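You operate a simulated robot arm through the tools that you are given. There is no shell and no other tool.

The job below is to be done with a simulated robot arm. You get a single attempt, and the scene is never put back.

TASK
Plug in the red and yellow cables as the chart says and check the network box.
Fine: switch the box on; one press of the yellow CHECK button, the display ends on LINKS OK; other cables stay.
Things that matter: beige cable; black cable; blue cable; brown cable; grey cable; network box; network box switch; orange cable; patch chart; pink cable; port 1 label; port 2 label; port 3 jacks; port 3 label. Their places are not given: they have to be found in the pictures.

Only the result counts: the job must be done as asked and must still hold three seconds after the hand-in. Knocking over, shifting, dropping, spilling or breaking anything else fails it.

THE ROBOT
A 6-joint arm with a two-finger gripper, fixed in place. Base frame: the origin is at the foot of the arm, x ahead of it, y to its left, z up. Lengths are in m, angles in rad, forces in N, time in s.
With the tool pointing down near the work surface it reaches from about 0.34 to 0.86 m from the base axis. Its first joint turns from -2.897 to 2.897 rad. Payload 2.45 kg.
The TCP is the grasp point between the finger pads, 0.02 m short of the fingertips. In the tool frame z runs along the fingers and y along their closing line. The gripper opens to 0.14 m. The gripper's body begins 0.168 m behind the TCP.
Orientation is told as [roll, pitch, yaw] about the base's x, y, z axes, in that order, counted from this pose: with the fingers straight down and closing along the base's y, the tool's x points along the base's -x, its y along +y and its z along -z.

THE INTERFACE
- The arm moves only by the tool step_arm. Its argument "motion" is a list of rows, each an object of numbers (a shift or turn left out is 0, a gripper value left out holds the last): "tx", "ty", "tz": the shift along the base's x, y, z in m; "rx", "ry", "rz": the turn, a rotation vector about the base's x, y, z in rad; "hand": the finger opening in m, from 0 to 0.14. In form: [{"tx": .., "ty": .., "tz": .., "rx": .., "ry": .., "rz": .., "hand": ..}, ...]. A call has 1 to 20 rows; each row is the pose to reach, as a shift and turn from the pose commanded when the call began. Each row takes 0.2 s and may step no farther than 0.05 m and 0.15 rad from the row before; otherwise, or with a gripper value out of range, the whole call is refused. Where a pose cannot be reached the arm comes as near as it can. A force on the tool above 40 N (or 10 N above the force at the start of the call, whichever is more), or a blocked arm, ends the call early, and 0.2 s more pass. The fingers move at their own pace (about 0.045 m/s each) and stop on an object; they squeeze with about 39 N. The grip force told is the motor's: it shows also when the fingers shut on nothing. Time passes only in rows, and 0.2 s behind the last, so rows that repeat a pose let the fingers close. The reply holds the time, the measured pose of the TCP, the force on the tool along the base axes, the opening and the grip force, in the units named above and with some noise, with the torque about the TCP (base axes, N m) and any sound that the robot's microphone picked up, and new pictures: "views" is both (left out), scene, wrist or none.
- Cameras (640 x 400 px; columns grow to the right, rows downward): "scene" is fixed at [0.2141, -0.6558, 1.6206]; the picture's right is [0.92, -0.39, 0.00], its down [-0.20, -0.48, -0.86] and it looks along [0.33, 0.79, -0.52] (base axes); focal length 350 px, centre (320, 200). "wrist" rides on the gripper at [0.078, 0.011, -0.209] in the tool frame; the picture's right is [-0.14, 0.99, 0.00], its down [-0.92, -0.13, -0.37] and it looks along [-0.37, -0.05, 0.93] (tool axes); focal length 280 px, centre (320, 200).
- lift_body(by): slides the trunk up (or, below 0, down) by that many m; the arm rides with it, the base frame stays. It gives what a move gives, with no picture.
- measure_at(camera, pixels): for up to 12 pixels [column, row] of the newest picture of that camera ("zoom" is the newest enlarged one), the place [x, y, z] in the base frame of the surface seen there, good to about 0.002 m, but the place of the scene camera against the robot may be out by one fixed shift of up to 0.025 m in any direction. It takes no simulated time.
- close_up(camera, box): a new picture of the part [left, top, right, bottom] of that camera's present view, enlarged. It takes no simulated time.
- close_job(): hands the job in; it is judged then, once.

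Open the gripper and draw the arm clear of the work before you hand the job in, unless the task says otherwise.

The tools are called as name(argument=value, ...) on one line, values as JSON. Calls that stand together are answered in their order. step_arm: Moves the arm, as the interface text tells. Its arguments: {"type":"object","properties":{"motion":{"type":"array"},"views":{"type":"string","enum":["both","scene","wrist","none"]}},"required":["motion"]} The other tools are called the same way: lift_body (by) slides the trunk up or down; measure_at (camera, pixels) gives the place of the surface under pixels of a picture; close_up (camera, box) takes an enlarged picture of a part of a camera's view; close_job () hands the job in.

At the start:

```text
time: 0.0
tcp_pos: [0.6607, 0.1181, 1.1717]
orientation: [0.001, -0.001, 0.001]
ft_force: [0.1, -0.3, -0.2]
ft_torque: [0.02, -0.01, 0.02]
gripper_width: 0.14
gripper_force: 0.1
trunk travel left (down, up): [-0.15, 0.08]
```

scene: 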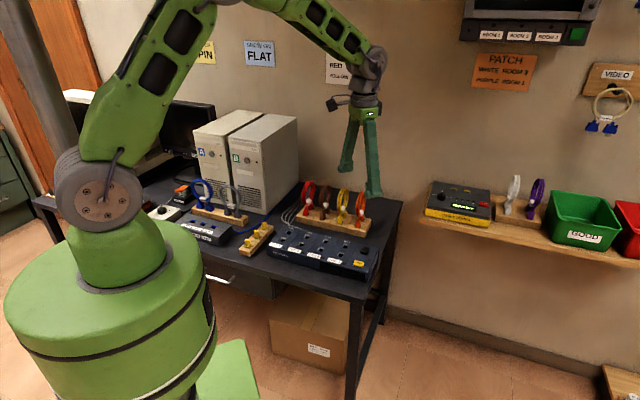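
wrist: 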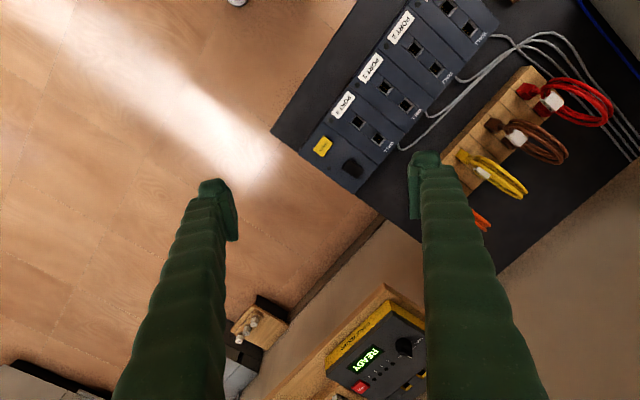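

The scene shows the network box near (325,250) with cables in a rack near (335,210), and a chart on the wall partly hidden behind the arm at (338,68). I'll take close-ups of these before moving.

close_up(camera="scene", box=[260, 170, 420, 290])

close_up(camera="scene", box=[290, 30, 390, 110])

close_up(camera="wrist", box=[270, 0, 640, 240])

close_up(camera="scene", box=[140, 160, 300, 270])

```text
3.33 times, centred on (340, 230) of scene
```

zoom: 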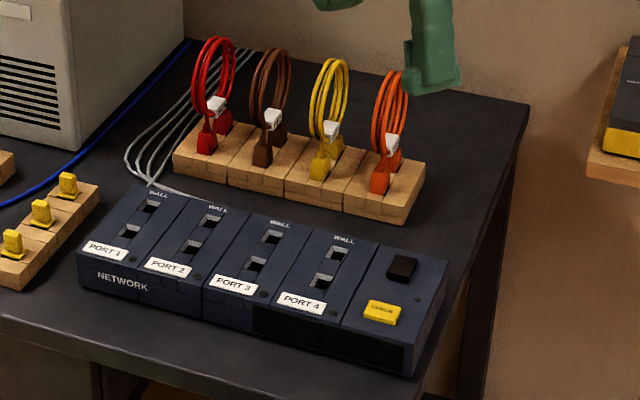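

```text
5.00 times, centred on (340, 70) of scene
```

zoom: 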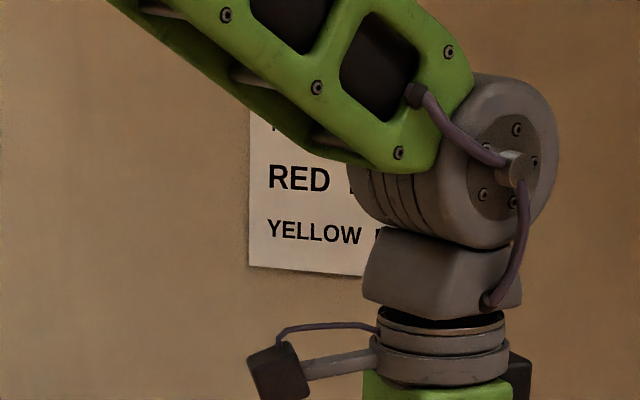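

```text
1.67 times, centred on (455, 120) of wrist
```

zoom: 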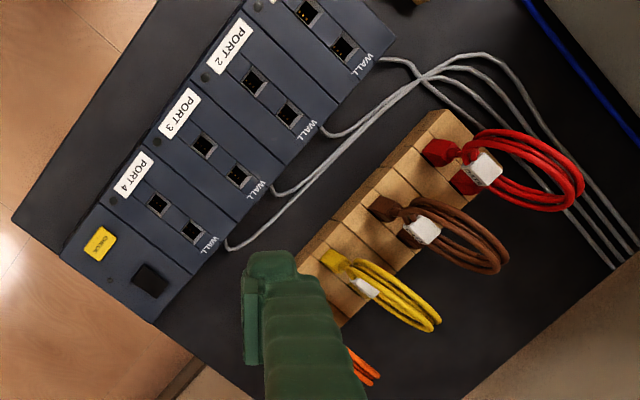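

```text
3.64 times, centred on (220, 215) of scene
```

zoom: 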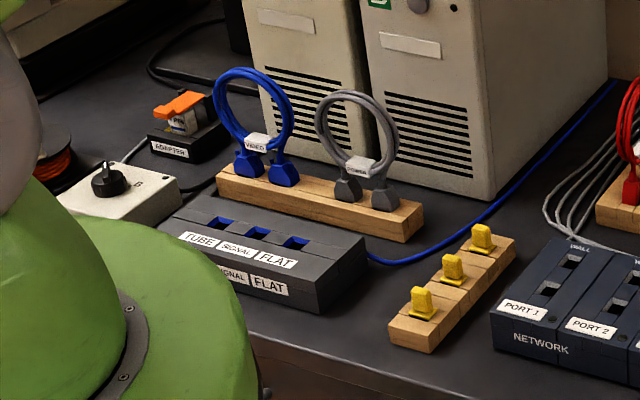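

The chart is partly hidden by the wrist, with only "RED …" and "YELLOW …" readable. I'll measure the box, jacks, cable rack and label positions in the wrist picture, before moving out of the way.

measure_at(camera="wrist", pixels=[[322, 146], [352, 168], [377, 139], [357, 122], [405, 104], [386, 87], [436, 68], [416, 47], [553, 100], [515, 138], [481, 172], [480, 90]])

measure_at(camera="scene", pixels=[[325, 203], [330, 230], [356, 264], [361, 247], [323, 68], [306, 187], [311, 209], [370, 238], [340, 241], [333, 250]])

```text
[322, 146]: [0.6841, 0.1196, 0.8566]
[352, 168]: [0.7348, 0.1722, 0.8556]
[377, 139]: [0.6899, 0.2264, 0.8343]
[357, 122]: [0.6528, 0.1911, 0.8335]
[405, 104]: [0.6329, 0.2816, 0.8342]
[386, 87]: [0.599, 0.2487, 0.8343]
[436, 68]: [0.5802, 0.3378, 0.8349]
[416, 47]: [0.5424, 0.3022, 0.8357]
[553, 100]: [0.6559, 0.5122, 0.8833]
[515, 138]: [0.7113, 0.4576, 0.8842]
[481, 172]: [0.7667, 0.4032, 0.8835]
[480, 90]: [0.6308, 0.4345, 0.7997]
```

```text
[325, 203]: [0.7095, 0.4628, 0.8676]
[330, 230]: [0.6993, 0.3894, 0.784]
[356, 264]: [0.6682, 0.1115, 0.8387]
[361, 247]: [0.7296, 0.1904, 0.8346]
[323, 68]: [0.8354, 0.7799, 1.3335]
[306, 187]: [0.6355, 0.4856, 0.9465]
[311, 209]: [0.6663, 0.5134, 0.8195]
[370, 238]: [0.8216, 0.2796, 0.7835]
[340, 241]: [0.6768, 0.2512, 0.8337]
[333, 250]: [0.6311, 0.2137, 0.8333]
```

The table top is about z=0.80 and the box is turned about 45°. I'll swing the arm toward -y at its present height, over empty floor, so the chart at about (338,68) comes into view.

step_arm(motion=[{"ty": -0.05}, {"ty": -0.1}, {"ty": -0.15}, {"ty": -0.2}, {"ty": -0.25}, {"ty": -0.3}, {"ty": -0.35}])

```text
time: 1.6
tcp_pos: [0.6607, -0.2333, 1.1734]
orientation: [0.001, -0.001, 0.0]
ft_force: [1.1, 0.0, 0.6]
ft_torque: [0.07, 0.0, 0.03]
gripper_width: 0.1399
gripper_force: 0.0
trunk travel left (down, up): [-0.15, 0.08]
```

scene: 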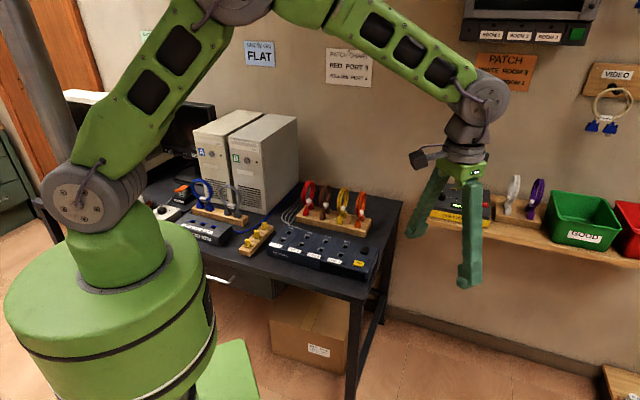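
wrist: 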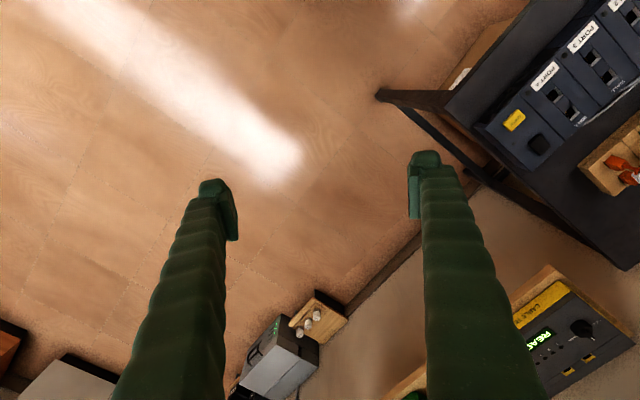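

The chart at (348,67) is now clear of the arm. I'll enlarge it, along with the box and the cable rack.

close_up(camera="scene", box=[318, 42, 382, 92])

close_up(camera="scene", box=[290, 170, 390, 235])

close_up(camera="scene", box=[260, 215, 390, 290])

close_up(camera="scene", box=[440, 0, 640, 140])

```text
8.00 times, centred on (350, 67) of scene
```

zoom: 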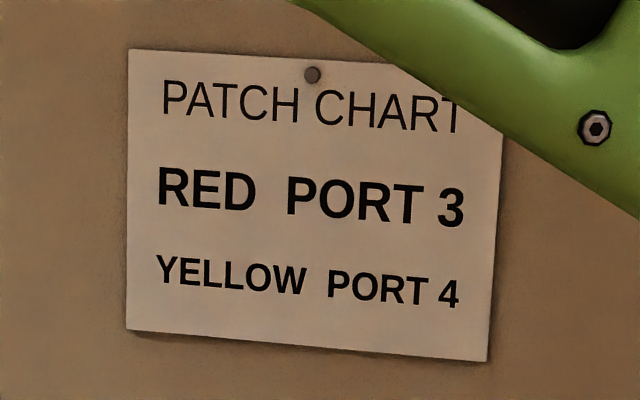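

```text
6.15 times, centred on (340, 202) of scene
```

zoom: 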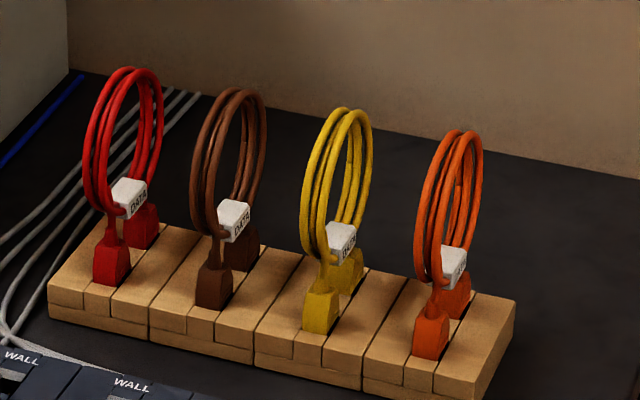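

```text
4.92 times, centred on (325, 252) of scene
```

zoom: 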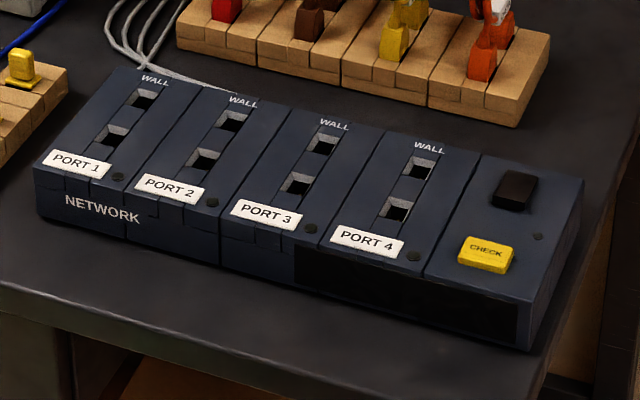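

```text
2.86 times, centred on (540, 70) of scene
```

zoom: 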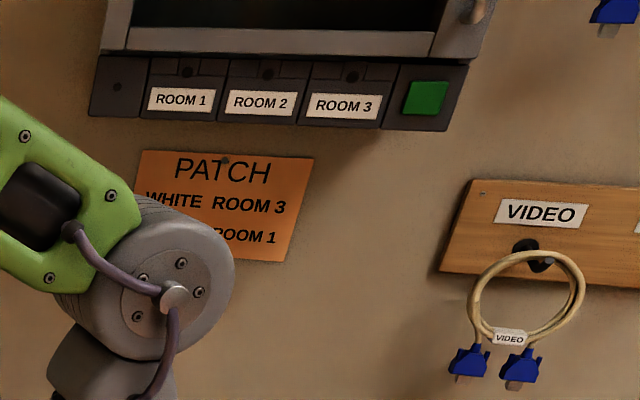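

The chart reads RED → PORT 3 and YELLOW → PORT 4. I'll move above the box and rack, turning the gripper +45° so it closes along the box's long axis, and inspect from the wrist camera.

step_arm(motion=[{"ty": 0.045, "rz": 0.065}, {"ty": 0.09, "rz": 0.13}, {"ty": 0.135, "rz": 0.195}, {"ty": 0.18, "rz": 0.26}, {"ty": 0.225, "rz": 0.325}, {"ty": 0.27, "rz": 0.39}, {"ty": 0.315, "rz": 0.455}, {"ty": 0.36, "rz": 0.52}, {"ty": 0.405, "rz": 0.585}, {"ty": 0.45, "rz": 0.65, "tz": -0.02}, {"ty": 0.49, "rz": 0.72, "tz": -0.05}, {"ty": 0.52, "rz": 0.785, "tz": -0.08}])

```text
time: 4.2
tcp_pos: [0.6617, 0.2888, 1.0939]
orientation: [0.0, -0.001, 0.785]
ft_force: [-0.6, 0.3, -0.6]
ft_torque: [-0.02, 0.03, -0.01]
gripper_width: 0.1398
gripper_force: 0.1
trunk travel left (down, up): [-0.15, 0.08]
```

scene: 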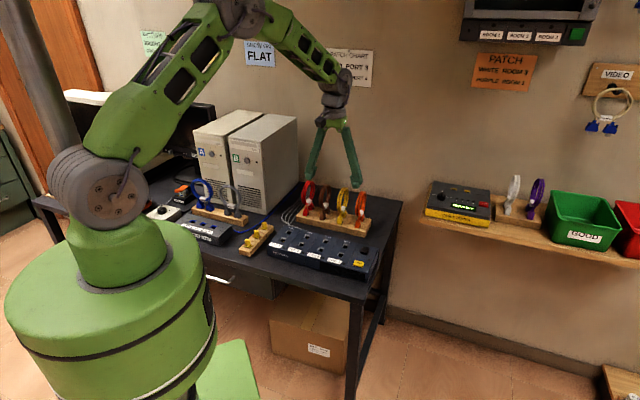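
wrist: 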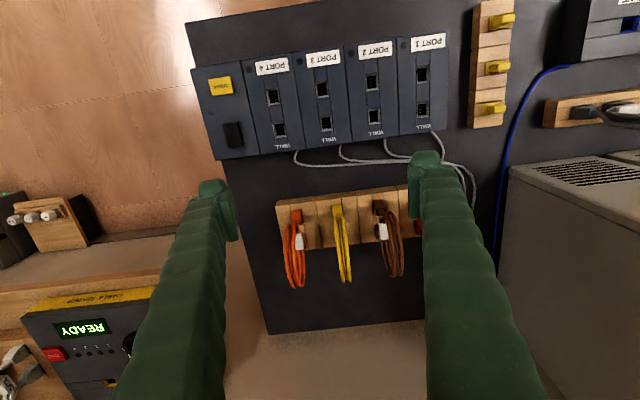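

The wrist picture now shows the box square-on, with the rack at (350,220). I'll enlarge the jacks, the switch and CHECK area, and the plugs.

close_up(camera="wrist", box=[180, 30, 460, 170])

measure_at(camera="zoom", pixels=[[210, 155], [228, 230], [326, 135], [334, 213], [439, 117], [446, 196], [92, 130], [122, 240], [112, 210], [130, 270]])

close_up(camera="wrist", box=[260, 180, 440, 300])

```text
2.29 times, centred on (320, 100) of wrist
```

zoom: 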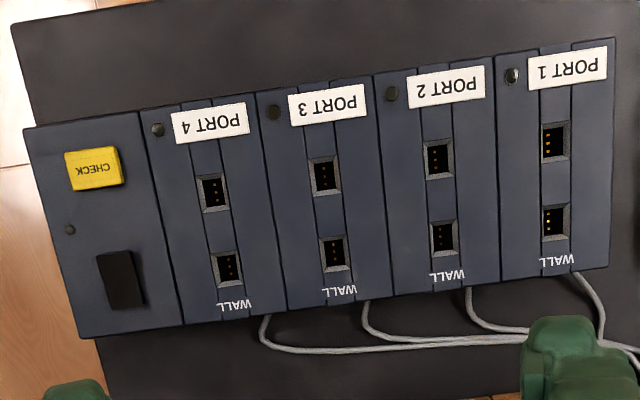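

```text
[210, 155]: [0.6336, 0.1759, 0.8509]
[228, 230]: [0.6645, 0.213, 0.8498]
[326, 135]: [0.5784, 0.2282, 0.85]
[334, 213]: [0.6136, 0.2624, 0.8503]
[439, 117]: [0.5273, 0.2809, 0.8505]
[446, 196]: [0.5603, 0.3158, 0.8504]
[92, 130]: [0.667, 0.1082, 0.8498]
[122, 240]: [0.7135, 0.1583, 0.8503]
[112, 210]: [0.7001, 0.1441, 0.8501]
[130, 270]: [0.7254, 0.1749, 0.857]
```

```text
3.33 times, centred on (350, 240) of wrist
```

zoom: 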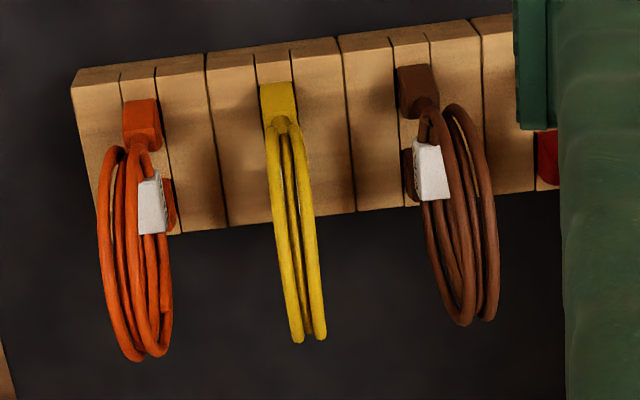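

Box top is at z=0.850 and the jack floors at about 0.834. I'll get tighter close-ups of ports 3/4 and then measure jack edges.

close_up(camera="wrist", box=[250, 65, 350, 150])

```text
4.71 times, centred on (300, 108) of wrist
```

zoom: 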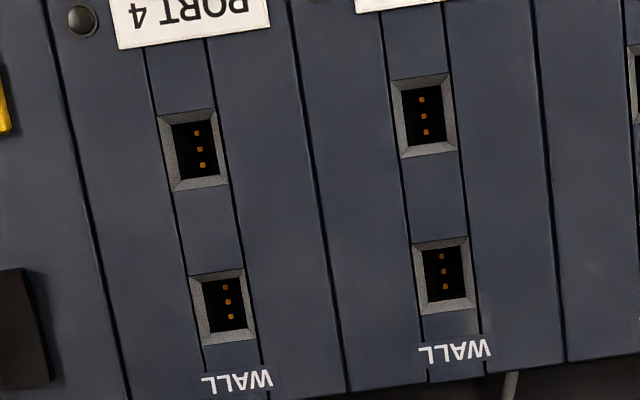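

The jacks have chamfered rims; in the zoom, port 4's are at (194,150) and (224,308), and port 3's at (424,116) and (445,275). I'll measure the outer rim corners.

measure_at(camera="zoom", pixels=[[155, 117], [213, 107], [231, 184], [172, 194], [188, 277], [244, 267], [260, 341], [203, 348]])

measure_at(camera="zoom", pixels=[[388, 81], [449, 71], [459, 150], [400, 161], [411, 243], [470, 235], [478, 307], [420, 317]])

measure_at(camera="zoom", pixels=[[194, 150], [224, 308], [424, 116], [443, 275], [142, 50], [268, 395], [384, 15], [428, 380], [445, 5], [482, 340]])

```text
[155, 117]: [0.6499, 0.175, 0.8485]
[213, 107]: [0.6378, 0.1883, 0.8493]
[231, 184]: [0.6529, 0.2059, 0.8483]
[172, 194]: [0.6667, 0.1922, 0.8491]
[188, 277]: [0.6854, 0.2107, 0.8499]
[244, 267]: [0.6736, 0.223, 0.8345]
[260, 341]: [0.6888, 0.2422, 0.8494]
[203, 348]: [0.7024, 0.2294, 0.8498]
```

```text
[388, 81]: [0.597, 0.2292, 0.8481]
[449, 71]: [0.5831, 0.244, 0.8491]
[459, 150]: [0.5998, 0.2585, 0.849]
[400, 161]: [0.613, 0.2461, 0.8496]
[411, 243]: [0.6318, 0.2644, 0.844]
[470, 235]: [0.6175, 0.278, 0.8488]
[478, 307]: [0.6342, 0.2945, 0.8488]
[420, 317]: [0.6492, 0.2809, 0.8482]
```

```text
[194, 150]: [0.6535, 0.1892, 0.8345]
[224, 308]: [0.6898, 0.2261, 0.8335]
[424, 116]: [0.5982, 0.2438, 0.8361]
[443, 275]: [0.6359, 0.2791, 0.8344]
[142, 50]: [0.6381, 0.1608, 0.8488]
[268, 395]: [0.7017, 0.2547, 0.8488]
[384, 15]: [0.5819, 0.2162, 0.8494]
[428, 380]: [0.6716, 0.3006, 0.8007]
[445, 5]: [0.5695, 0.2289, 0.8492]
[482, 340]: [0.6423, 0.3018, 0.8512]
```

Jack centres: port 4 pair midpoint ≈ (0.670, 0.208), port 3 pair midpoint ≈ (0.616, 0.262), pitch 0.05 m at 45°. Now I'll shift forward-left to view the rack's plugs more from above.

step_arm(motion=[{"tx": 0.02, "ty": 0.03}, {"tx": 0.03, "ty": 0.06}, {"tx": 0.04, "ty": 0.09}, {"tx": 0.04, "ty": 0.12}])

```text
time: 5.2
tcp_pos: [0.702, 0.4101, 1.0913]
orientation: [-0.001, -0.001, 0.787]
ft_force: [-0.4, 0.1, 0.2]
ft_torque: [-0.05, 0.03, -0.02]
gripper_width: 0.14
gripper_force: 0.1
trunk travel left (down, up): [-0.15, 0.08]
```

scene: 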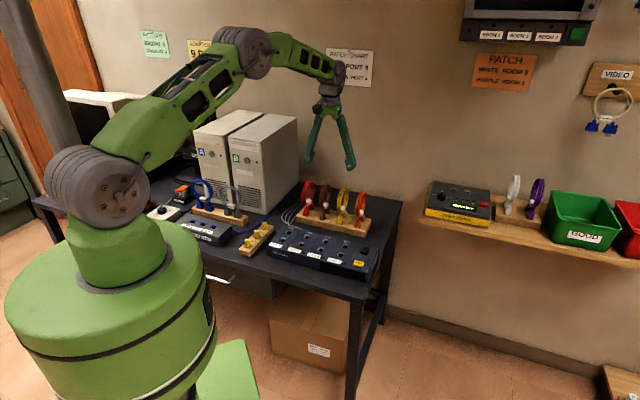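
wrist: 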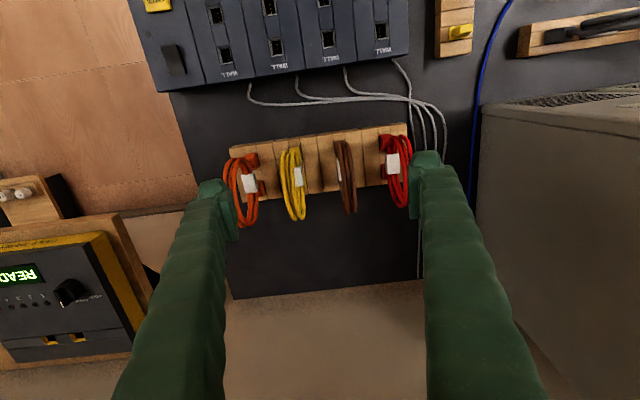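

All four cables are visible at (245,175), (292,175), (345,175), (395,165). I'll enlarge the yellow and red ones and measure, plus the PC tower edge.

close_up(camera="wrist", box=[220, 110, 440, 240])

measure_at(camera="wrist", pixels=[[486, 105], [486, 120], [480, 180], [478, 250], [600, 160], [600, 90]])

```text
2.91 times, centred on (330, 175) of wrist
```

zoom: 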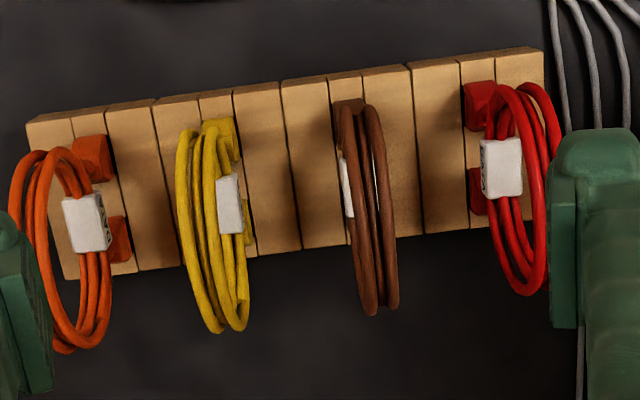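

```text
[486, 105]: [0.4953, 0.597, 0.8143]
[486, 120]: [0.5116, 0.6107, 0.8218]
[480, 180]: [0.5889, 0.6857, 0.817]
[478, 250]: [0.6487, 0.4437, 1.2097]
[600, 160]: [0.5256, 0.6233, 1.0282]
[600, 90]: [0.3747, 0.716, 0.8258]
```

PC side face is about 0.17 m beyond the red cable, so there is room. I'll measure points on the tags, plugs and rack top in this zoom.

measure_at(camera="zoom", pixels=[[484, 144], [518, 141], [520, 192], [488, 195], [501, 168], [470, 88], [490, 85], [469, 124], [472, 175], [477, 208], [440, 120], [530, 80]])

measure_at(camera="zoom", pixels=[[219, 180], [237, 176], [242, 229], [223, 232], [231, 203], [206, 124], [228, 119], [236, 150], [249, 220], [180, 150], [265, 130], [260, 240]])

```text
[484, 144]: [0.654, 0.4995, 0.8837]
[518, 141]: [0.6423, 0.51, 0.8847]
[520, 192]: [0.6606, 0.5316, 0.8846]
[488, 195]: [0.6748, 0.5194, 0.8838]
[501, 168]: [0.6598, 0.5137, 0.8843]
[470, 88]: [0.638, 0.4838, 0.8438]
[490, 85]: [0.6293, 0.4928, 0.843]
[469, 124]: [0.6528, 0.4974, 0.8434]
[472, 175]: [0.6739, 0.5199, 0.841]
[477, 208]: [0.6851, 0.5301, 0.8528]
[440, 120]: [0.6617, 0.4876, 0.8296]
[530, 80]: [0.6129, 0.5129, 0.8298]
```

```text
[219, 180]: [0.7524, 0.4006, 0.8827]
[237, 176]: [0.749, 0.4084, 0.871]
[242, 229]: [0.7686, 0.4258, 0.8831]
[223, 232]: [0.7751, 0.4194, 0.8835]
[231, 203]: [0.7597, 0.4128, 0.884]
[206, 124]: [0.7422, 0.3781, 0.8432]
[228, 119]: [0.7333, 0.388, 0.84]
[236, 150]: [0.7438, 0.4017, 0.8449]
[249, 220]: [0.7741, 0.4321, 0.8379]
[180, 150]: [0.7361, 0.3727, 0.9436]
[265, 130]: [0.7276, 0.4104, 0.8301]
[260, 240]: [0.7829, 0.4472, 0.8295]
```

Rack top is z=0.830, the tags' tops z≈0.884, and plug pairs sit at about v=0.8285 (45° depth axis). I'll move above the yellow cable with the fingers partly closed, staying above the loops, for a closer look.

step_arm(motion=[{"tx": 0.02, "ty": -0.01, "tz": -0.02, "hand": 0.06}, {"tx": 0.035, "ty": -0.019, "tz": -0.04, "hand": 0.06}, {"tx": 0.042, "ty": -0.019, "tz": -0.06, "hand": 0.06}, {"tx": 0.042, "ty": -0.019, "tz": -0.07, "hand": 0.06}, {"tx": 0.042, "ty": -0.019, "tz": -0.07, "hand": 0.06}])

```text
time: 6.4
tcp_pos: [0.7439, 0.3884, 1.0203]
orientation: [0.0, 0.001, 0.786]
ft_force: [-0.6, -0.3, 0.0]
ft_torque: [0.05, -0.01, 0.01]
gripper_width: 0.06
gripper_force: 0.2
trunk travel left (down, up): [-0.15, 0.08]
```

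scene: 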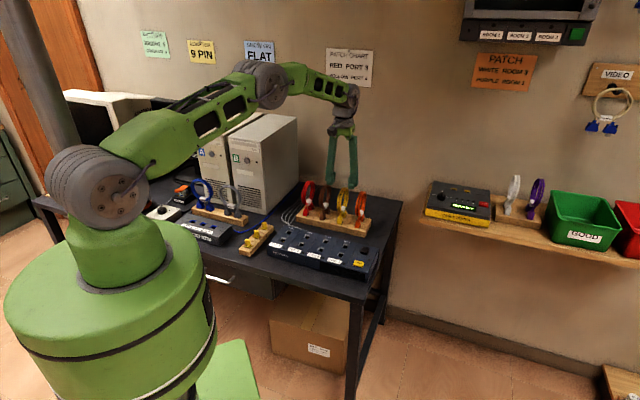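
wrist: 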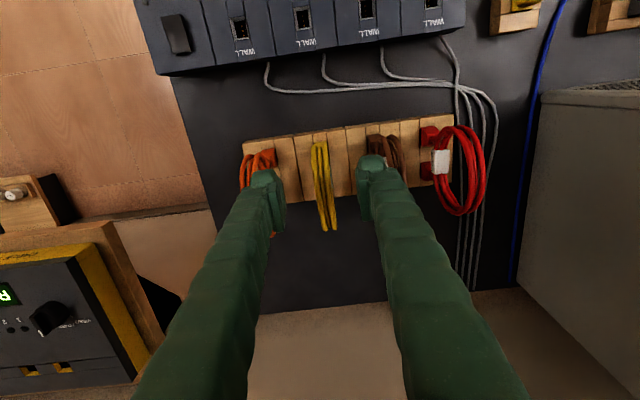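

The yellow cable sits between the fingers at (323,185). I'll zoom on it and on the red at (445,165).

close_up(camera="wrist", box=[270, 120, 390, 240])

measure_at(camera="wrist", pixels=[[313, 143], [319, 142], [326, 141], [318, 160], [321, 180], [329, 200], [332, 225], [315, 165], [324, 165], [298, 150], [343, 150]])

close_up(camera="wrist", box=[390, 110, 510, 230])

```text
3.33 times, centred on (330, 180) of wrist
```

zoom: 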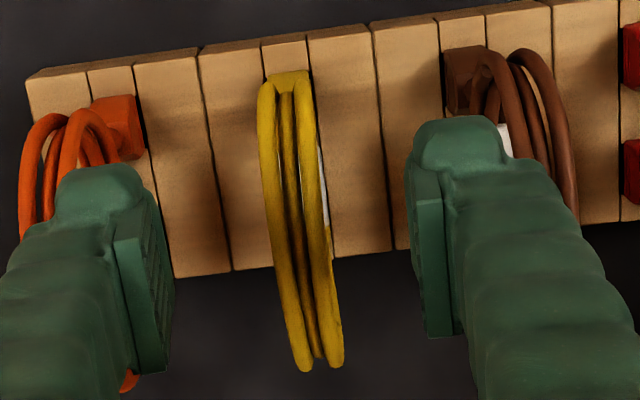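

```text
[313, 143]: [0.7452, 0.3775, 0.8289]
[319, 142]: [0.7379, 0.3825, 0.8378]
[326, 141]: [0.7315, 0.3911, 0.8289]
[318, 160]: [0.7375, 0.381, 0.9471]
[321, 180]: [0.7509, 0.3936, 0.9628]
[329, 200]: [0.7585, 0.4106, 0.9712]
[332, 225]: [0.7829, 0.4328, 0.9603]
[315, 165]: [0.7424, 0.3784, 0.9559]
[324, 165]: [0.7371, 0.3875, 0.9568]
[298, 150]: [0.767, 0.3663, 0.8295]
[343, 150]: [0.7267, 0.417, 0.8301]
```

```text
3.33 times, centred on (450, 170) of wrist
```

zoom: 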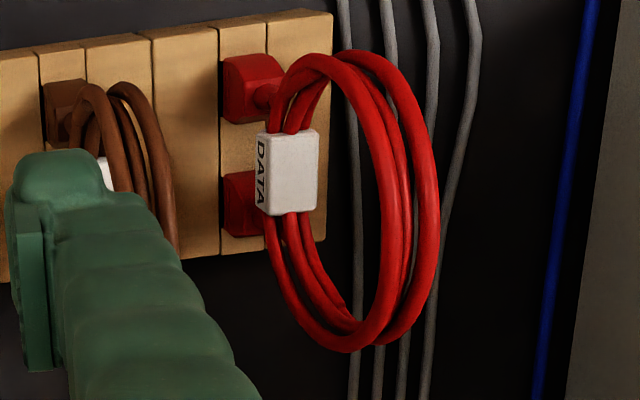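

The coil top is at z≈0.97 and yellow's plug centre is at u≈0.250. I'll measure red's plugs and tag in this zoom.

measure_at(camera="zoom", pixels=[[226, 66], [262, 60], [227, 112], [240, 120], [226, 178], [226, 230], [258, 134], [315, 131], [317, 207], [272, 212], [218, 45], [270, 40]])

measure_at(camera="zoom", pixels=[[185, 60], [300, 40], [185, 240], [300, 230], [240, 40], [240, 150], [240, 245], [360, 60], [410, 150], [350, 340], [300, 150], [262, 195]])

```text
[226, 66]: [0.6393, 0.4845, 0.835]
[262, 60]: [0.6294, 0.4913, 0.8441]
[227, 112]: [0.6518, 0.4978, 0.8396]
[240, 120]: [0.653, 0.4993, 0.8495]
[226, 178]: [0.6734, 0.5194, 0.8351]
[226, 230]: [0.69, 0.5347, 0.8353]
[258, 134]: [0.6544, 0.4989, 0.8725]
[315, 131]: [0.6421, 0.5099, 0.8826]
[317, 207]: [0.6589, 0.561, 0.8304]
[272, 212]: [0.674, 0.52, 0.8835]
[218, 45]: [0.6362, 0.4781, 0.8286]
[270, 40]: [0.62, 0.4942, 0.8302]
```

```text
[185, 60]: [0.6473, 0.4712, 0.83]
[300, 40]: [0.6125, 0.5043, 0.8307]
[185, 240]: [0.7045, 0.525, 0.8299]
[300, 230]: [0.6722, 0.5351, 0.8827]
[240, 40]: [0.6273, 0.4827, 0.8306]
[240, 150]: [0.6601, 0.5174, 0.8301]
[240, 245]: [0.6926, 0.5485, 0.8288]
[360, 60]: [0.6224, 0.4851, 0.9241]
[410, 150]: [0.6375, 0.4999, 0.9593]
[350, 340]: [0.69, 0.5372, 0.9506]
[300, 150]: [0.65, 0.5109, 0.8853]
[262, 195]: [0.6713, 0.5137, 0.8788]
```

Yellow's target grasp is x≈0.763, y≈0.409 with the tag between z≈0.868 and 0.885. I'll centre above it, narrow to 0.05, and descend partway to check reach and clearance.

step_arm(motion=[{"tx": 0.01, "ty": 0.01, "hand": 0.05}, {"tx": 0.02, "ty": 0.02, "hand": 0.05}, {"tx": 0.0205, "ty": 0.0201, "tz": -0.02, "hand": 0.05}, {"tx": 0.0205, "ty": 0.0201, "tz": -0.045, "hand": 0.05}, {"tx": 0.0205, "ty": 0.0201, "tz": -0.07, "hand": 0.05}])

```text
time: 7.6
tcp_pos: [0.7586, 0.4064, 0.9535]
orientation: [-0.001, -0.002, 0.786]
ft_force: [-0.6, -0.2, 0.4]
ft_torque: [0.03, 0.02, 0.02]
gripper_width: 0.05
gripper_force: 0.1
out of reach, approached as far as the arm can: row 2, 4, 5
trunk travel left (down, up): [-0.15, 0.08]
```

scene: 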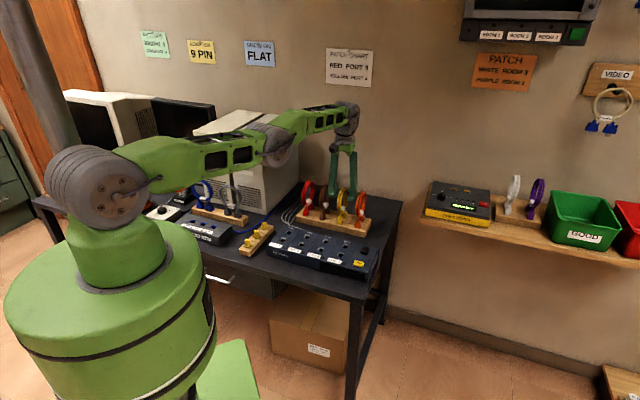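
wrist: 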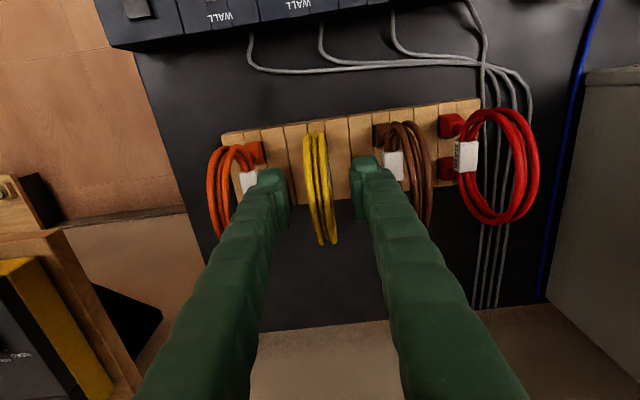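

The arm runs out of reach just short of yellow. I'll measure the heights of the shoulder (100,185), elbow (280,140) and wrist (345,115) to see which way to slide the trunk.

measure_at(camera="scene", pixels=[[110, 187], [80, 185], [280, 140], [345, 118], [340, 140], [345, 160], [200, 150], [320, 118]])

close_up(camera="scene", box=[20, 80, 420, 330])

```text
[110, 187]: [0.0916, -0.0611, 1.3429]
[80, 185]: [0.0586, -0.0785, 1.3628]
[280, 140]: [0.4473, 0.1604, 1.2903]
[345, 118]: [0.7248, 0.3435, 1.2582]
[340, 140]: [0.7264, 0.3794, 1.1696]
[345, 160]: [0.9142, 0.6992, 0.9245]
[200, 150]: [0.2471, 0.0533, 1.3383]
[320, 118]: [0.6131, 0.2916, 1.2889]
```

```text
1.60 times, centred on (220, 205) of scene
```

zoom: 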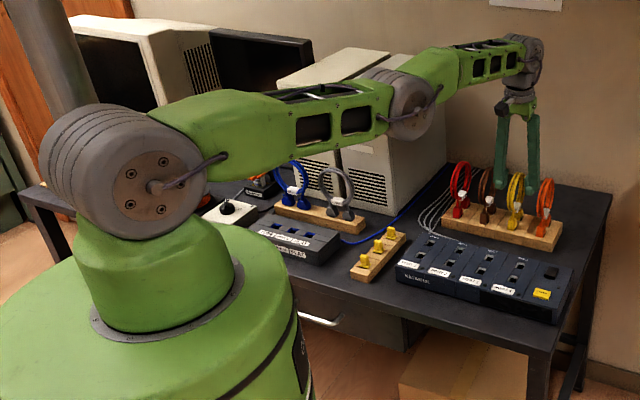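

Shoulder is near z≈1.34 with the arm almost straight, so I'll tilt the tool 0.15 rad about the closing (u) axis, tips outward, which brings the wrist back about 0.045 m while the pads stay flat to the tag sides.

step_arm(motion=[{"rx": 0.035, "ry": -0.035}, {"rx": 0.07, "ry": -0.07}, {"rx": 0.106, "ry": -0.106}, {"rx": 0.106, "ry": -0.106}], views="wrist")

```text
time: 8.6
tcp_pos: [0.7975, 0.4269, 0.948]
orientation: [0.003, -0.145, 0.785]
ft_force: [-0.6, 0.4, 0.2]
ft_torque: [-0.01, 0.02, 0.03]
gripper_width: 0.05
gripper_force: 0.1
out of reach, approached as far as the arm can: row 1, 2, 3, 4
trunk travel left (down, up): [-0.15, 0.08]
```

wrist: 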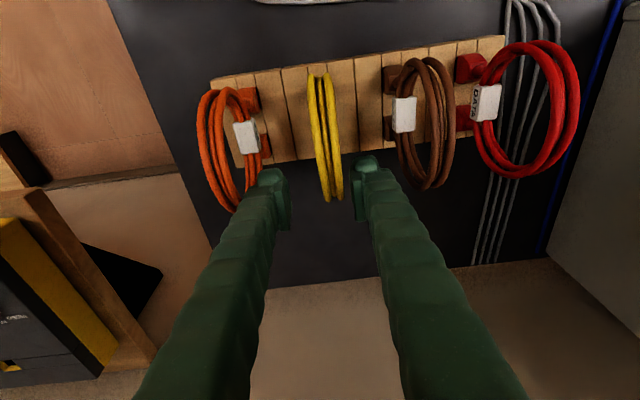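

The arm is stuck near its straight-elbow singularity, TCP now at (0.798, 0.427). I'll go straight up, clear of the loops, and then pull back to bend the elbow again.

step_arm(motion=[{"tz": 0.02}, {"tz": 0.04}, {"tz": 0.06}, {"tz": 0.08}], views="wrist")

```text
time: 9.6
tcp_pos: [0.7994, 0.4279, 1.0296]
orientation: [0.001, -0.144, 0.785]
ft_force: [0.7, 0.2, 0.2]
ft_torque: [-0.01, -0.01, 0.01]
gripper_width: 0.0499
gripper_force: 0.0
out of reach, approached as far as the arm can: row 3, 4
trunk travel left (down, up): [-0.15, 0.08]
```

wrist: 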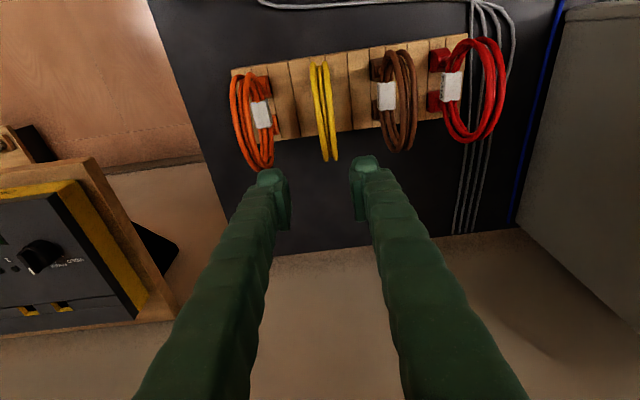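

Now at (0.799, 0.428, 1.03), above the loops. I'll pull back along -v to bend the elbow and recover proper control.

step_arm(motion=[{"tx": -0.015, "ty": -0.015}, {"tx": -0.03, "ty": -0.03}, {"tx": -0.045, "ty": -0.045}, {"tx": -0.06, "ty": -0.06}, {"tx": -0.07, "ty": -0.07}], views="wrist")

```text
time: 10.8
tcp_pos: [0.8088, 0.4127, 1.0296]
orientation: [-0.002, -0.147, 0.785]
ft_force: [0.3, -1.4, -0.9]
ft_torque: [-0.07, 0.02, 0.02]
gripper_width: 0.0499
gripper_force: 0.0
out of reach, approached as far as the arm can: row 1, 2, 3, 4, 5
trunk travel left (down, up): [-0.15, 0.08]
```

wrist: 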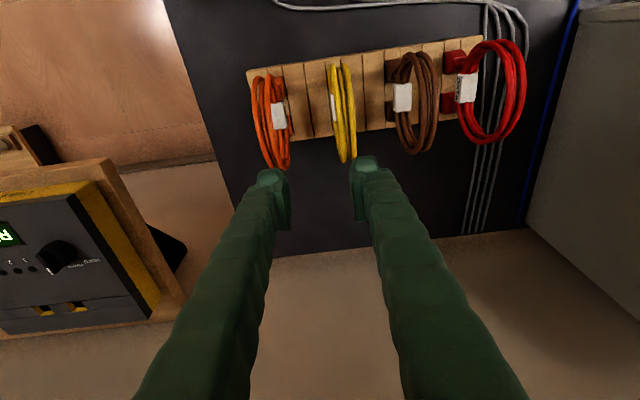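

The inward pull was blocked by the singularity (the TCP only slid sideways to u≈0.28). I'll raise the trunk 0.08 m so I have room above the loops to push down and bend the elbow.

lift_body(by=0.08)

```text
time: 12.0
tcp_pos: [0.8095, 0.4115, 1.1098]
orientation: [0.001, -0.146, 0.786]
ft_force: [0.0, 0.5, 0.8]
ft_torque: [-0.01, -0.02, 0.03]
gripper_width: 0.0501
gripper_force: 0.0
trunk travel left (down, up): [-0.23, 0.0]
```

Trunk is up, TCP at z=1.11. Now I'll push straight down by 0.09 (tips stay above 1.0) with an inward radial pull to bend the elbow.

step_arm(motion=[{"tz": -0.03}, {"tz": -0.06}, {"tz": -0.085}, {"tz": -0.085, "tx": -0.015, "ty": -0.008}, {"tz": -0.085, "tx": -0.03, "ty": -0.015}, {"tz": -0.085, "tx": -0.045, "ty": -0.023}], views="both")

```text
time: 13.4
tcp_pos: [0.8061, 0.4082, 1.0238]
orientation: [0.001, -0.144, 0.785]
ft_force: [0.7, 0.1, 0.0]
ft_torque: [-0.01, 0.01, -0.01]
gripper_width: 0.0503
gripper_force: 0.0
out of reach, approached as far as the arm can: row 4, 5, 6
trunk travel left (down, up): [-0.23, 0.0]
```

scene: 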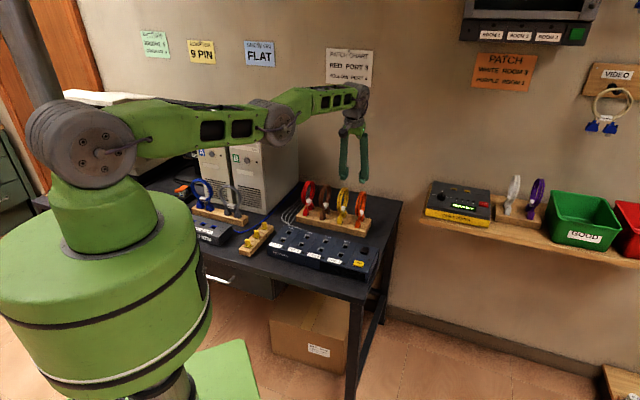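
wrist: 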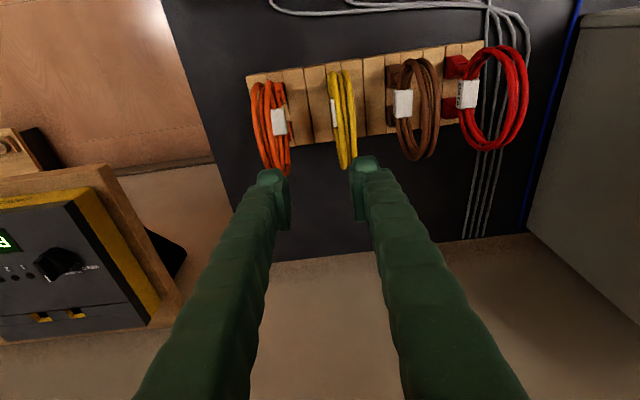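

Rows 1–3 (pure down) reached, inward ones did not. I'll measure the shoulder (95,145), elbow (280,125) and wrist (355,95) points to see which way the elbow is bent.

measure_at(camera="scene", pixels=[[96, 152], [105, 150], [288, 125], [284, 120], [292, 130], [360, 98], [352, 115], [230, 128], [240, 105], [320, 105], [180, 125]])

close_up(camera="scene", box=[20, 60, 420, 310])

```text
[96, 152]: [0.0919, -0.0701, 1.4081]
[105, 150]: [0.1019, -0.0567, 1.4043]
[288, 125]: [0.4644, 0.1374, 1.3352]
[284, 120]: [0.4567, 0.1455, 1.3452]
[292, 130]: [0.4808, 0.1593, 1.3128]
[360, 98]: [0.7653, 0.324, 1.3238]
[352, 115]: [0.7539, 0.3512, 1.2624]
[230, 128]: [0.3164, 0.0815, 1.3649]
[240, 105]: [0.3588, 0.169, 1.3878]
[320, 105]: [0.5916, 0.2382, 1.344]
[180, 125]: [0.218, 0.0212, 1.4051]
```

```text
1.60 times, centred on (220, 185) of scene
```

zoom: 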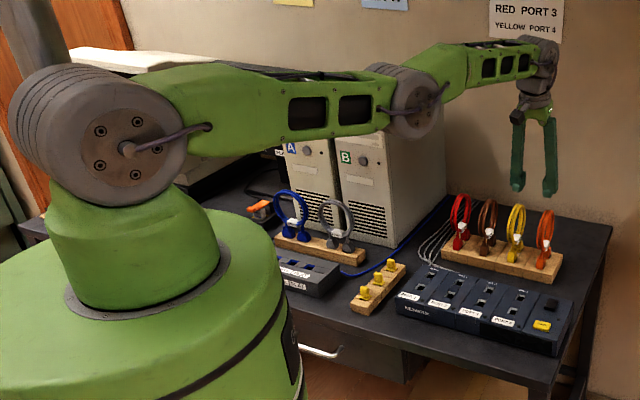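

The elbow measures z≈1.34, below the shoulder–wrist line: my outward tilt flipped it slightly past straight. I'll raise a little, then tilt the tips back inward while pulling in, which bends the elbow the right way.

step_arm(motion=[{"tz": 0.03}, {"tz": 0.05}, {"tz": 0.05, "rx": -0.035, "ry": 0.035, "tx": -0.012, "ty": -0.006}, {"tz": 0.05, "rx": -0.07, "ry": 0.07, "tx": -0.025, "ty": -0.012}, {"tz": 0.05, "rx": -0.106, "ry": 0.106, "tx": -0.04, "ty": -0.02}, {"tz": 0.05, "rx": -0.141, "ry": 0.141, "tx": -0.055, "ty": -0.028}, {"tz": 0.05, "rx": -0.177, "ry": 0.177, "tx": -0.07, "ty": -0.036}, {"tz": 0.05, "rx": -0.212, "ry": 0.212, "tx": -0.09, "ty": -0.046}, {"tz": 0.05, "rx": -0.212, "ry": 0.212, "tx": -0.11, "ty": -0.056}, {"tz": 0.05, "rx": -0.212, "ry": 0.212, "tx": -0.14, "ty": -0.07}], views="both")

```text
time: 15.6
tcp_pos: [0.7254, 0.3687, 1.0734]
orientation: [0.001, 0.157, 0.786]
ft_force: [0.2, 0.9, 0.6]
ft_torque: [-0.01, 0.02, -0.02]
gripper_width: 0.05
gripper_force: 0.2
out of reach, approached as far as the arm can: row 5, 6, 7, 8, 9, 10
trunk travel left (down, up): [-0.23, 0.0]
```

scene: 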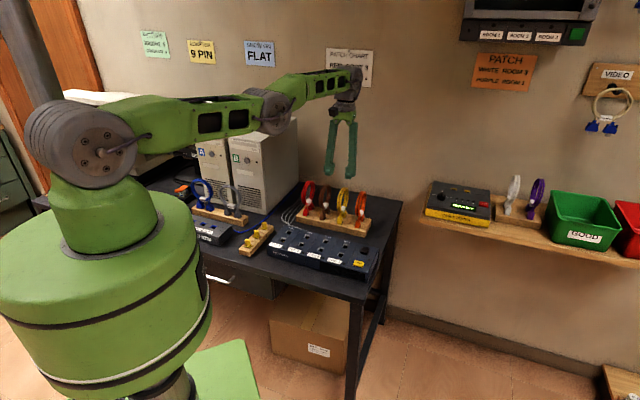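
wrist: 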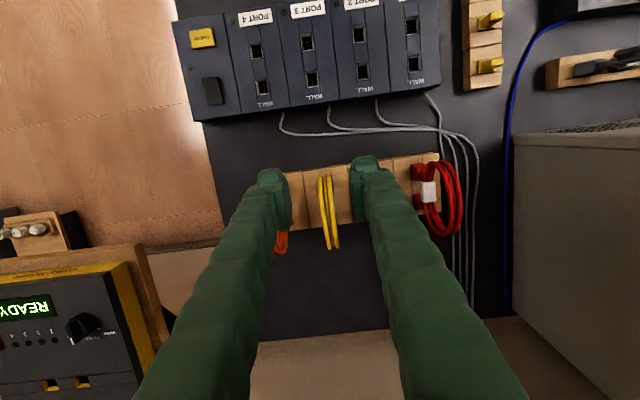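

The elbow looks higher now at (275,108). I'll keep the inward tilt and pull in and up.

step_arm(motion=[{"tz": 0.02, "tx": -0.02, "ty": -0.01}, {"tz": 0.04, "tx": -0.05, "ty": -0.025}, {"tz": 0.06, "tx": -0.08, "ty": -0.04}, {"tz": 0.08, "tx": -0.11, "ty": -0.055}, {"tz": 0.08, "tx": -0.14, "ty": -0.07}], views="scene")

measure_at(camera="scene", pixels=[[105, 150], [275, 105]])

```text
time: 16.8
tcp_pos: [0.7237, 0.374, 1.1103]
orientation: [0.001, 0.158, 0.786]
ft_force: [0.5, 0.4, 0.3]
ft_torque: [0.0, 0.01, -0.02]
gripper_width: 0.0501
gripper_force: 0.0
out of reach, approached as far as the arm can: row 1, 2, 3, 4, 5
trunk travel left (down, up): [-0.23, 0.0]
```

scene: 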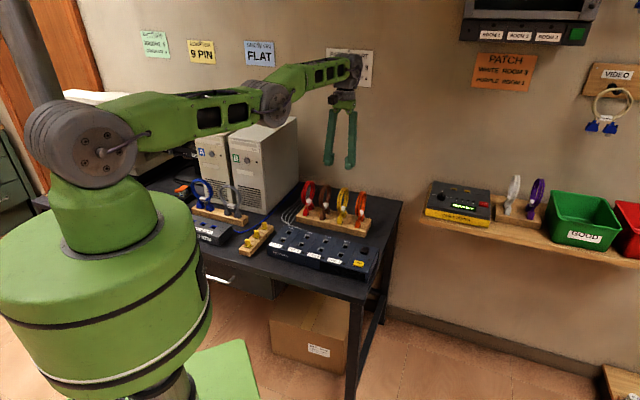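

```text
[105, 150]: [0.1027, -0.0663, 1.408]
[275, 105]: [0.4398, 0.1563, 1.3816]
```

Still pinned straight. I'll rotate the tool inward purely about the wrist pitch axis (TCP following the arc, no radial pull), which should drive the elbow to the correct side before I pull in.

step_arm(motion=[{"rx": -0.034, "ry": 0.067, "tx": -0.0215, "ty": -0.011, "tz": 0.0045}, {"rx": -0.069, "ry": 0.133, "tx": -0.0428, "ty": -0.0221, "tz": 0.011}, {"rx": -0.103, "ry": 0.2, "tx": -0.0635, "ty": -0.0328, "tz": 0.0193}, {"rx": -0.138, "ry": 0.267, "tx": -0.0837, "ty": -0.0432, "tz": 0.0291}, {"rx": -0.172, "ry": 0.333, "tx": -0.103, "ty": -0.053, "tz": 0.041}, {"rx": -0.207, "ry": 0.4, "tx": -0.1217, "ty": -0.0628, "tz": 0.0538}], views="scene")

```text
time: 18.2
tcp_pos: [0.6076, 0.3102, 1.1669]
orientation: [0.161, 0.581, 0.843]
ft_force: [-0.3, -0.5, 0.3]
ft_torque: [-0.02, 0.0, 0.02]
gripper_width: 0.0499
gripper_force: 0.0
trunk travel left (down, up): [-0.23, 0.0]
```

scene: 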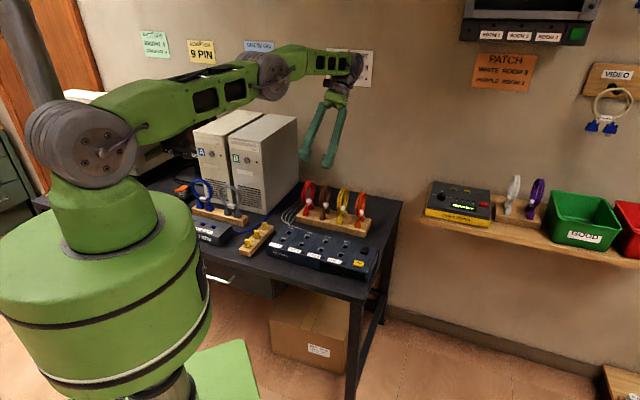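

All rows reached and the elbow at (272,75) is now properly up. I'll pull inward at this tilt to deepen the bend.

step_arm(motion=[{"tx": -0.018, "ty": -0.009}, {"tx": -0.036, "ty": -0.018}, {"tx": -0.063, "ty": -0.032}, {"tx": -0.09, "ty": -0.046}], views="none")

```text
time: 19.2
tcp_pos: [0.5184, 0.2659, 1.1662]
orientation: [0.158, 0.579, 0.844]
ft_force: [0.0, -0.3, 0.3]
ft_torque: [0.04, -0.04, 0.03]
gripper_width: 0.0499
gripper_force: 0.0
trunk travel left (down, up): [-0.23, 0.0]
```

Reached cleanly. Now I'll rotate the tool back to near vertical and then apply the small outward tilt, in this well-bent position.

step_arm(motion=[{"rx": 0.034, "ry": -0.067}, {"rx": 0.069, "ry": -0.133}, {"rx": 0.103, "ry": -0.2}, {"rx": 0.138, "ry": -0.267}, {"rx": 0.172, "ry": -0.333}, {"rx": 0.207, "ry": -0.4}], views="none")

step_arm(motion=[{"rx": 0.06, "ry": -0.06}, {"rx": 0.12, "ry": -0.12}, {"rx": 0.18, "ry": -0.18}, {"rx": 0.217, "ry": -0.217}], views="none")

lift_body(by=-0.13)

```text
time: 20.6
tcp_pos: [0.5184, 0.2637, 1.1672]
orientation: [0.0, 0.15, 0.785]
ft_force: [0.7, 0.5, 1.0]
ft_torque: [-0.03, -0.06, 0.0]
gripper_width: 0.0501
gripper_force: 0.1
trunk travel left (down, up): [-0.23, 0.0]
```

```text
time: 21.6
tcp_pos: [0.5184, 0.2639, 1.1671]
orientation: [-0.001, -0.156, 0.786]
ft_force: [0.6, -0.9, 0.8]
ft_torque: [0.02, 0.04, -0.01]
gripper_width: 0.0499
gripper_force: 0.1
trunk travel left (down, up): [-0.23, 0.0]
```

```text
time: 23.1
tcp_pos: [0.519, 0.2638, 1.0368]
orientation: [0.0, -0.153, 0.787]
ft_force: [-0.2, -0.4, 0.2]
ft_torque: [-0.01, 0.0, -0.07]
gripper_width: 0.05
gripper_force: 0.0
trunk travel left (down, up): [-0.1, 0.13]
```

Elbow well bent, tilt -0.155, trunk lowered. Now I'll go back above the yellow cable at z≈1.03, staying over the loop tops.

step_arm(motion=[{"tx": 0.04, "ty": 0.024}, {"tx": 0.08, "ty": 0.048}, {"tx": 0.12, "ty": 0.072}, {"tx": 0.16, "ty": 0.096}, {"tx": 0.2, "ty": 0.119}, {"tx": 0.23, "ty": 0.137}, {"tx": 0.2445, "ty": 0.145}, {"tx": 0.2445, "ty": 0.145}], views="both")

```text
time: 24.9
tcp_pos: [0.7633, 0.4092, 1.0389]
orientation: [0.003, -0.153, 0.785]
ft_force: [0.4, 0.4, -0.2]
ft_torque: [0.02, -0.04, 0.0]
gripper_width: 0.0501
gripper_force: 0.2
trunk travel left (down, up): [-0.1, 0.13]
```

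scene: 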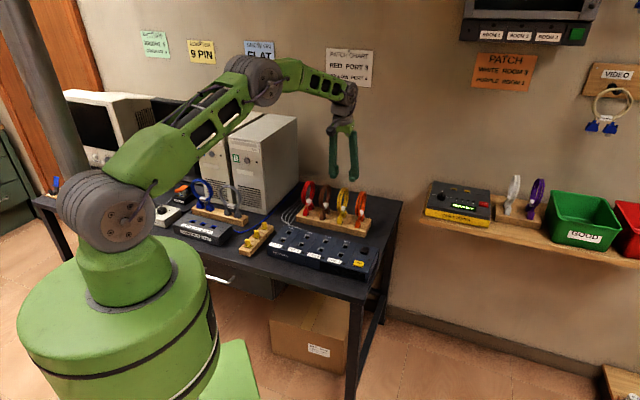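
wrist: 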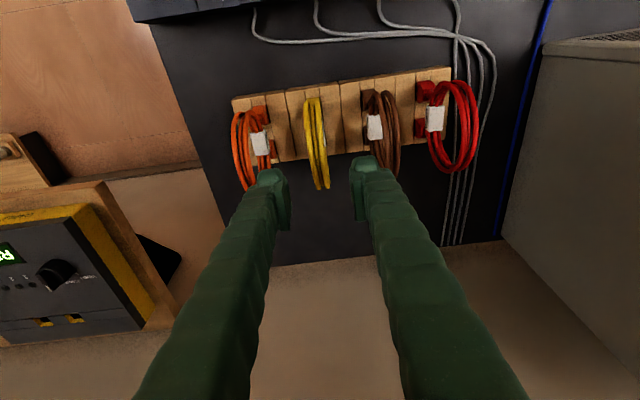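

Reached (0.763, 0.409, 1.039) with the elbow well bent. I'll zoom on yellow once more to confirm lateral alignment before descending.

close_up(camera="wrist", box=[260, 80, 370, 200])

measure_at(camera="wrist", pixels=[[306, 102], [312, 101], [318, 100], [312, 135], [318, 135], [325, 135], [290, 100], [334, 95], [320, 175], [315, 160], [327, 150]])

```text
3.33 times, centred on (315, 140) of wrist
```

zoom: 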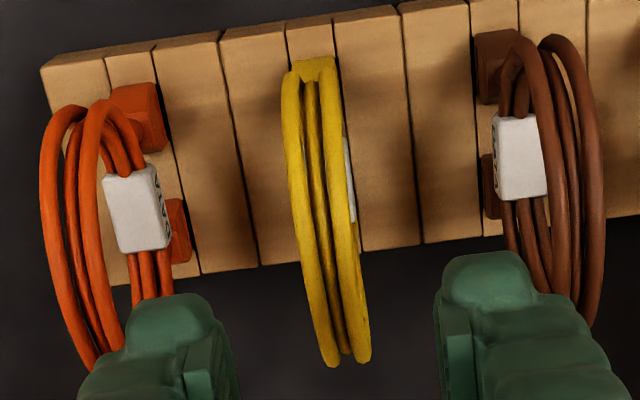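

```text
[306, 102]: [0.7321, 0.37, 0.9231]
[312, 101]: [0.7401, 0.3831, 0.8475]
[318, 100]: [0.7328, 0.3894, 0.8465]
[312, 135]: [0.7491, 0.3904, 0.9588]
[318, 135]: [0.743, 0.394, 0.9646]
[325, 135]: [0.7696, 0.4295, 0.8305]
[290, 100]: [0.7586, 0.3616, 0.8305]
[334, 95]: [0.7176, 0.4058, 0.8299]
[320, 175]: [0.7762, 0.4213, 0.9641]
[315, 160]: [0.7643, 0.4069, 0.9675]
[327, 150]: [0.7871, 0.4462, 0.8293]
```

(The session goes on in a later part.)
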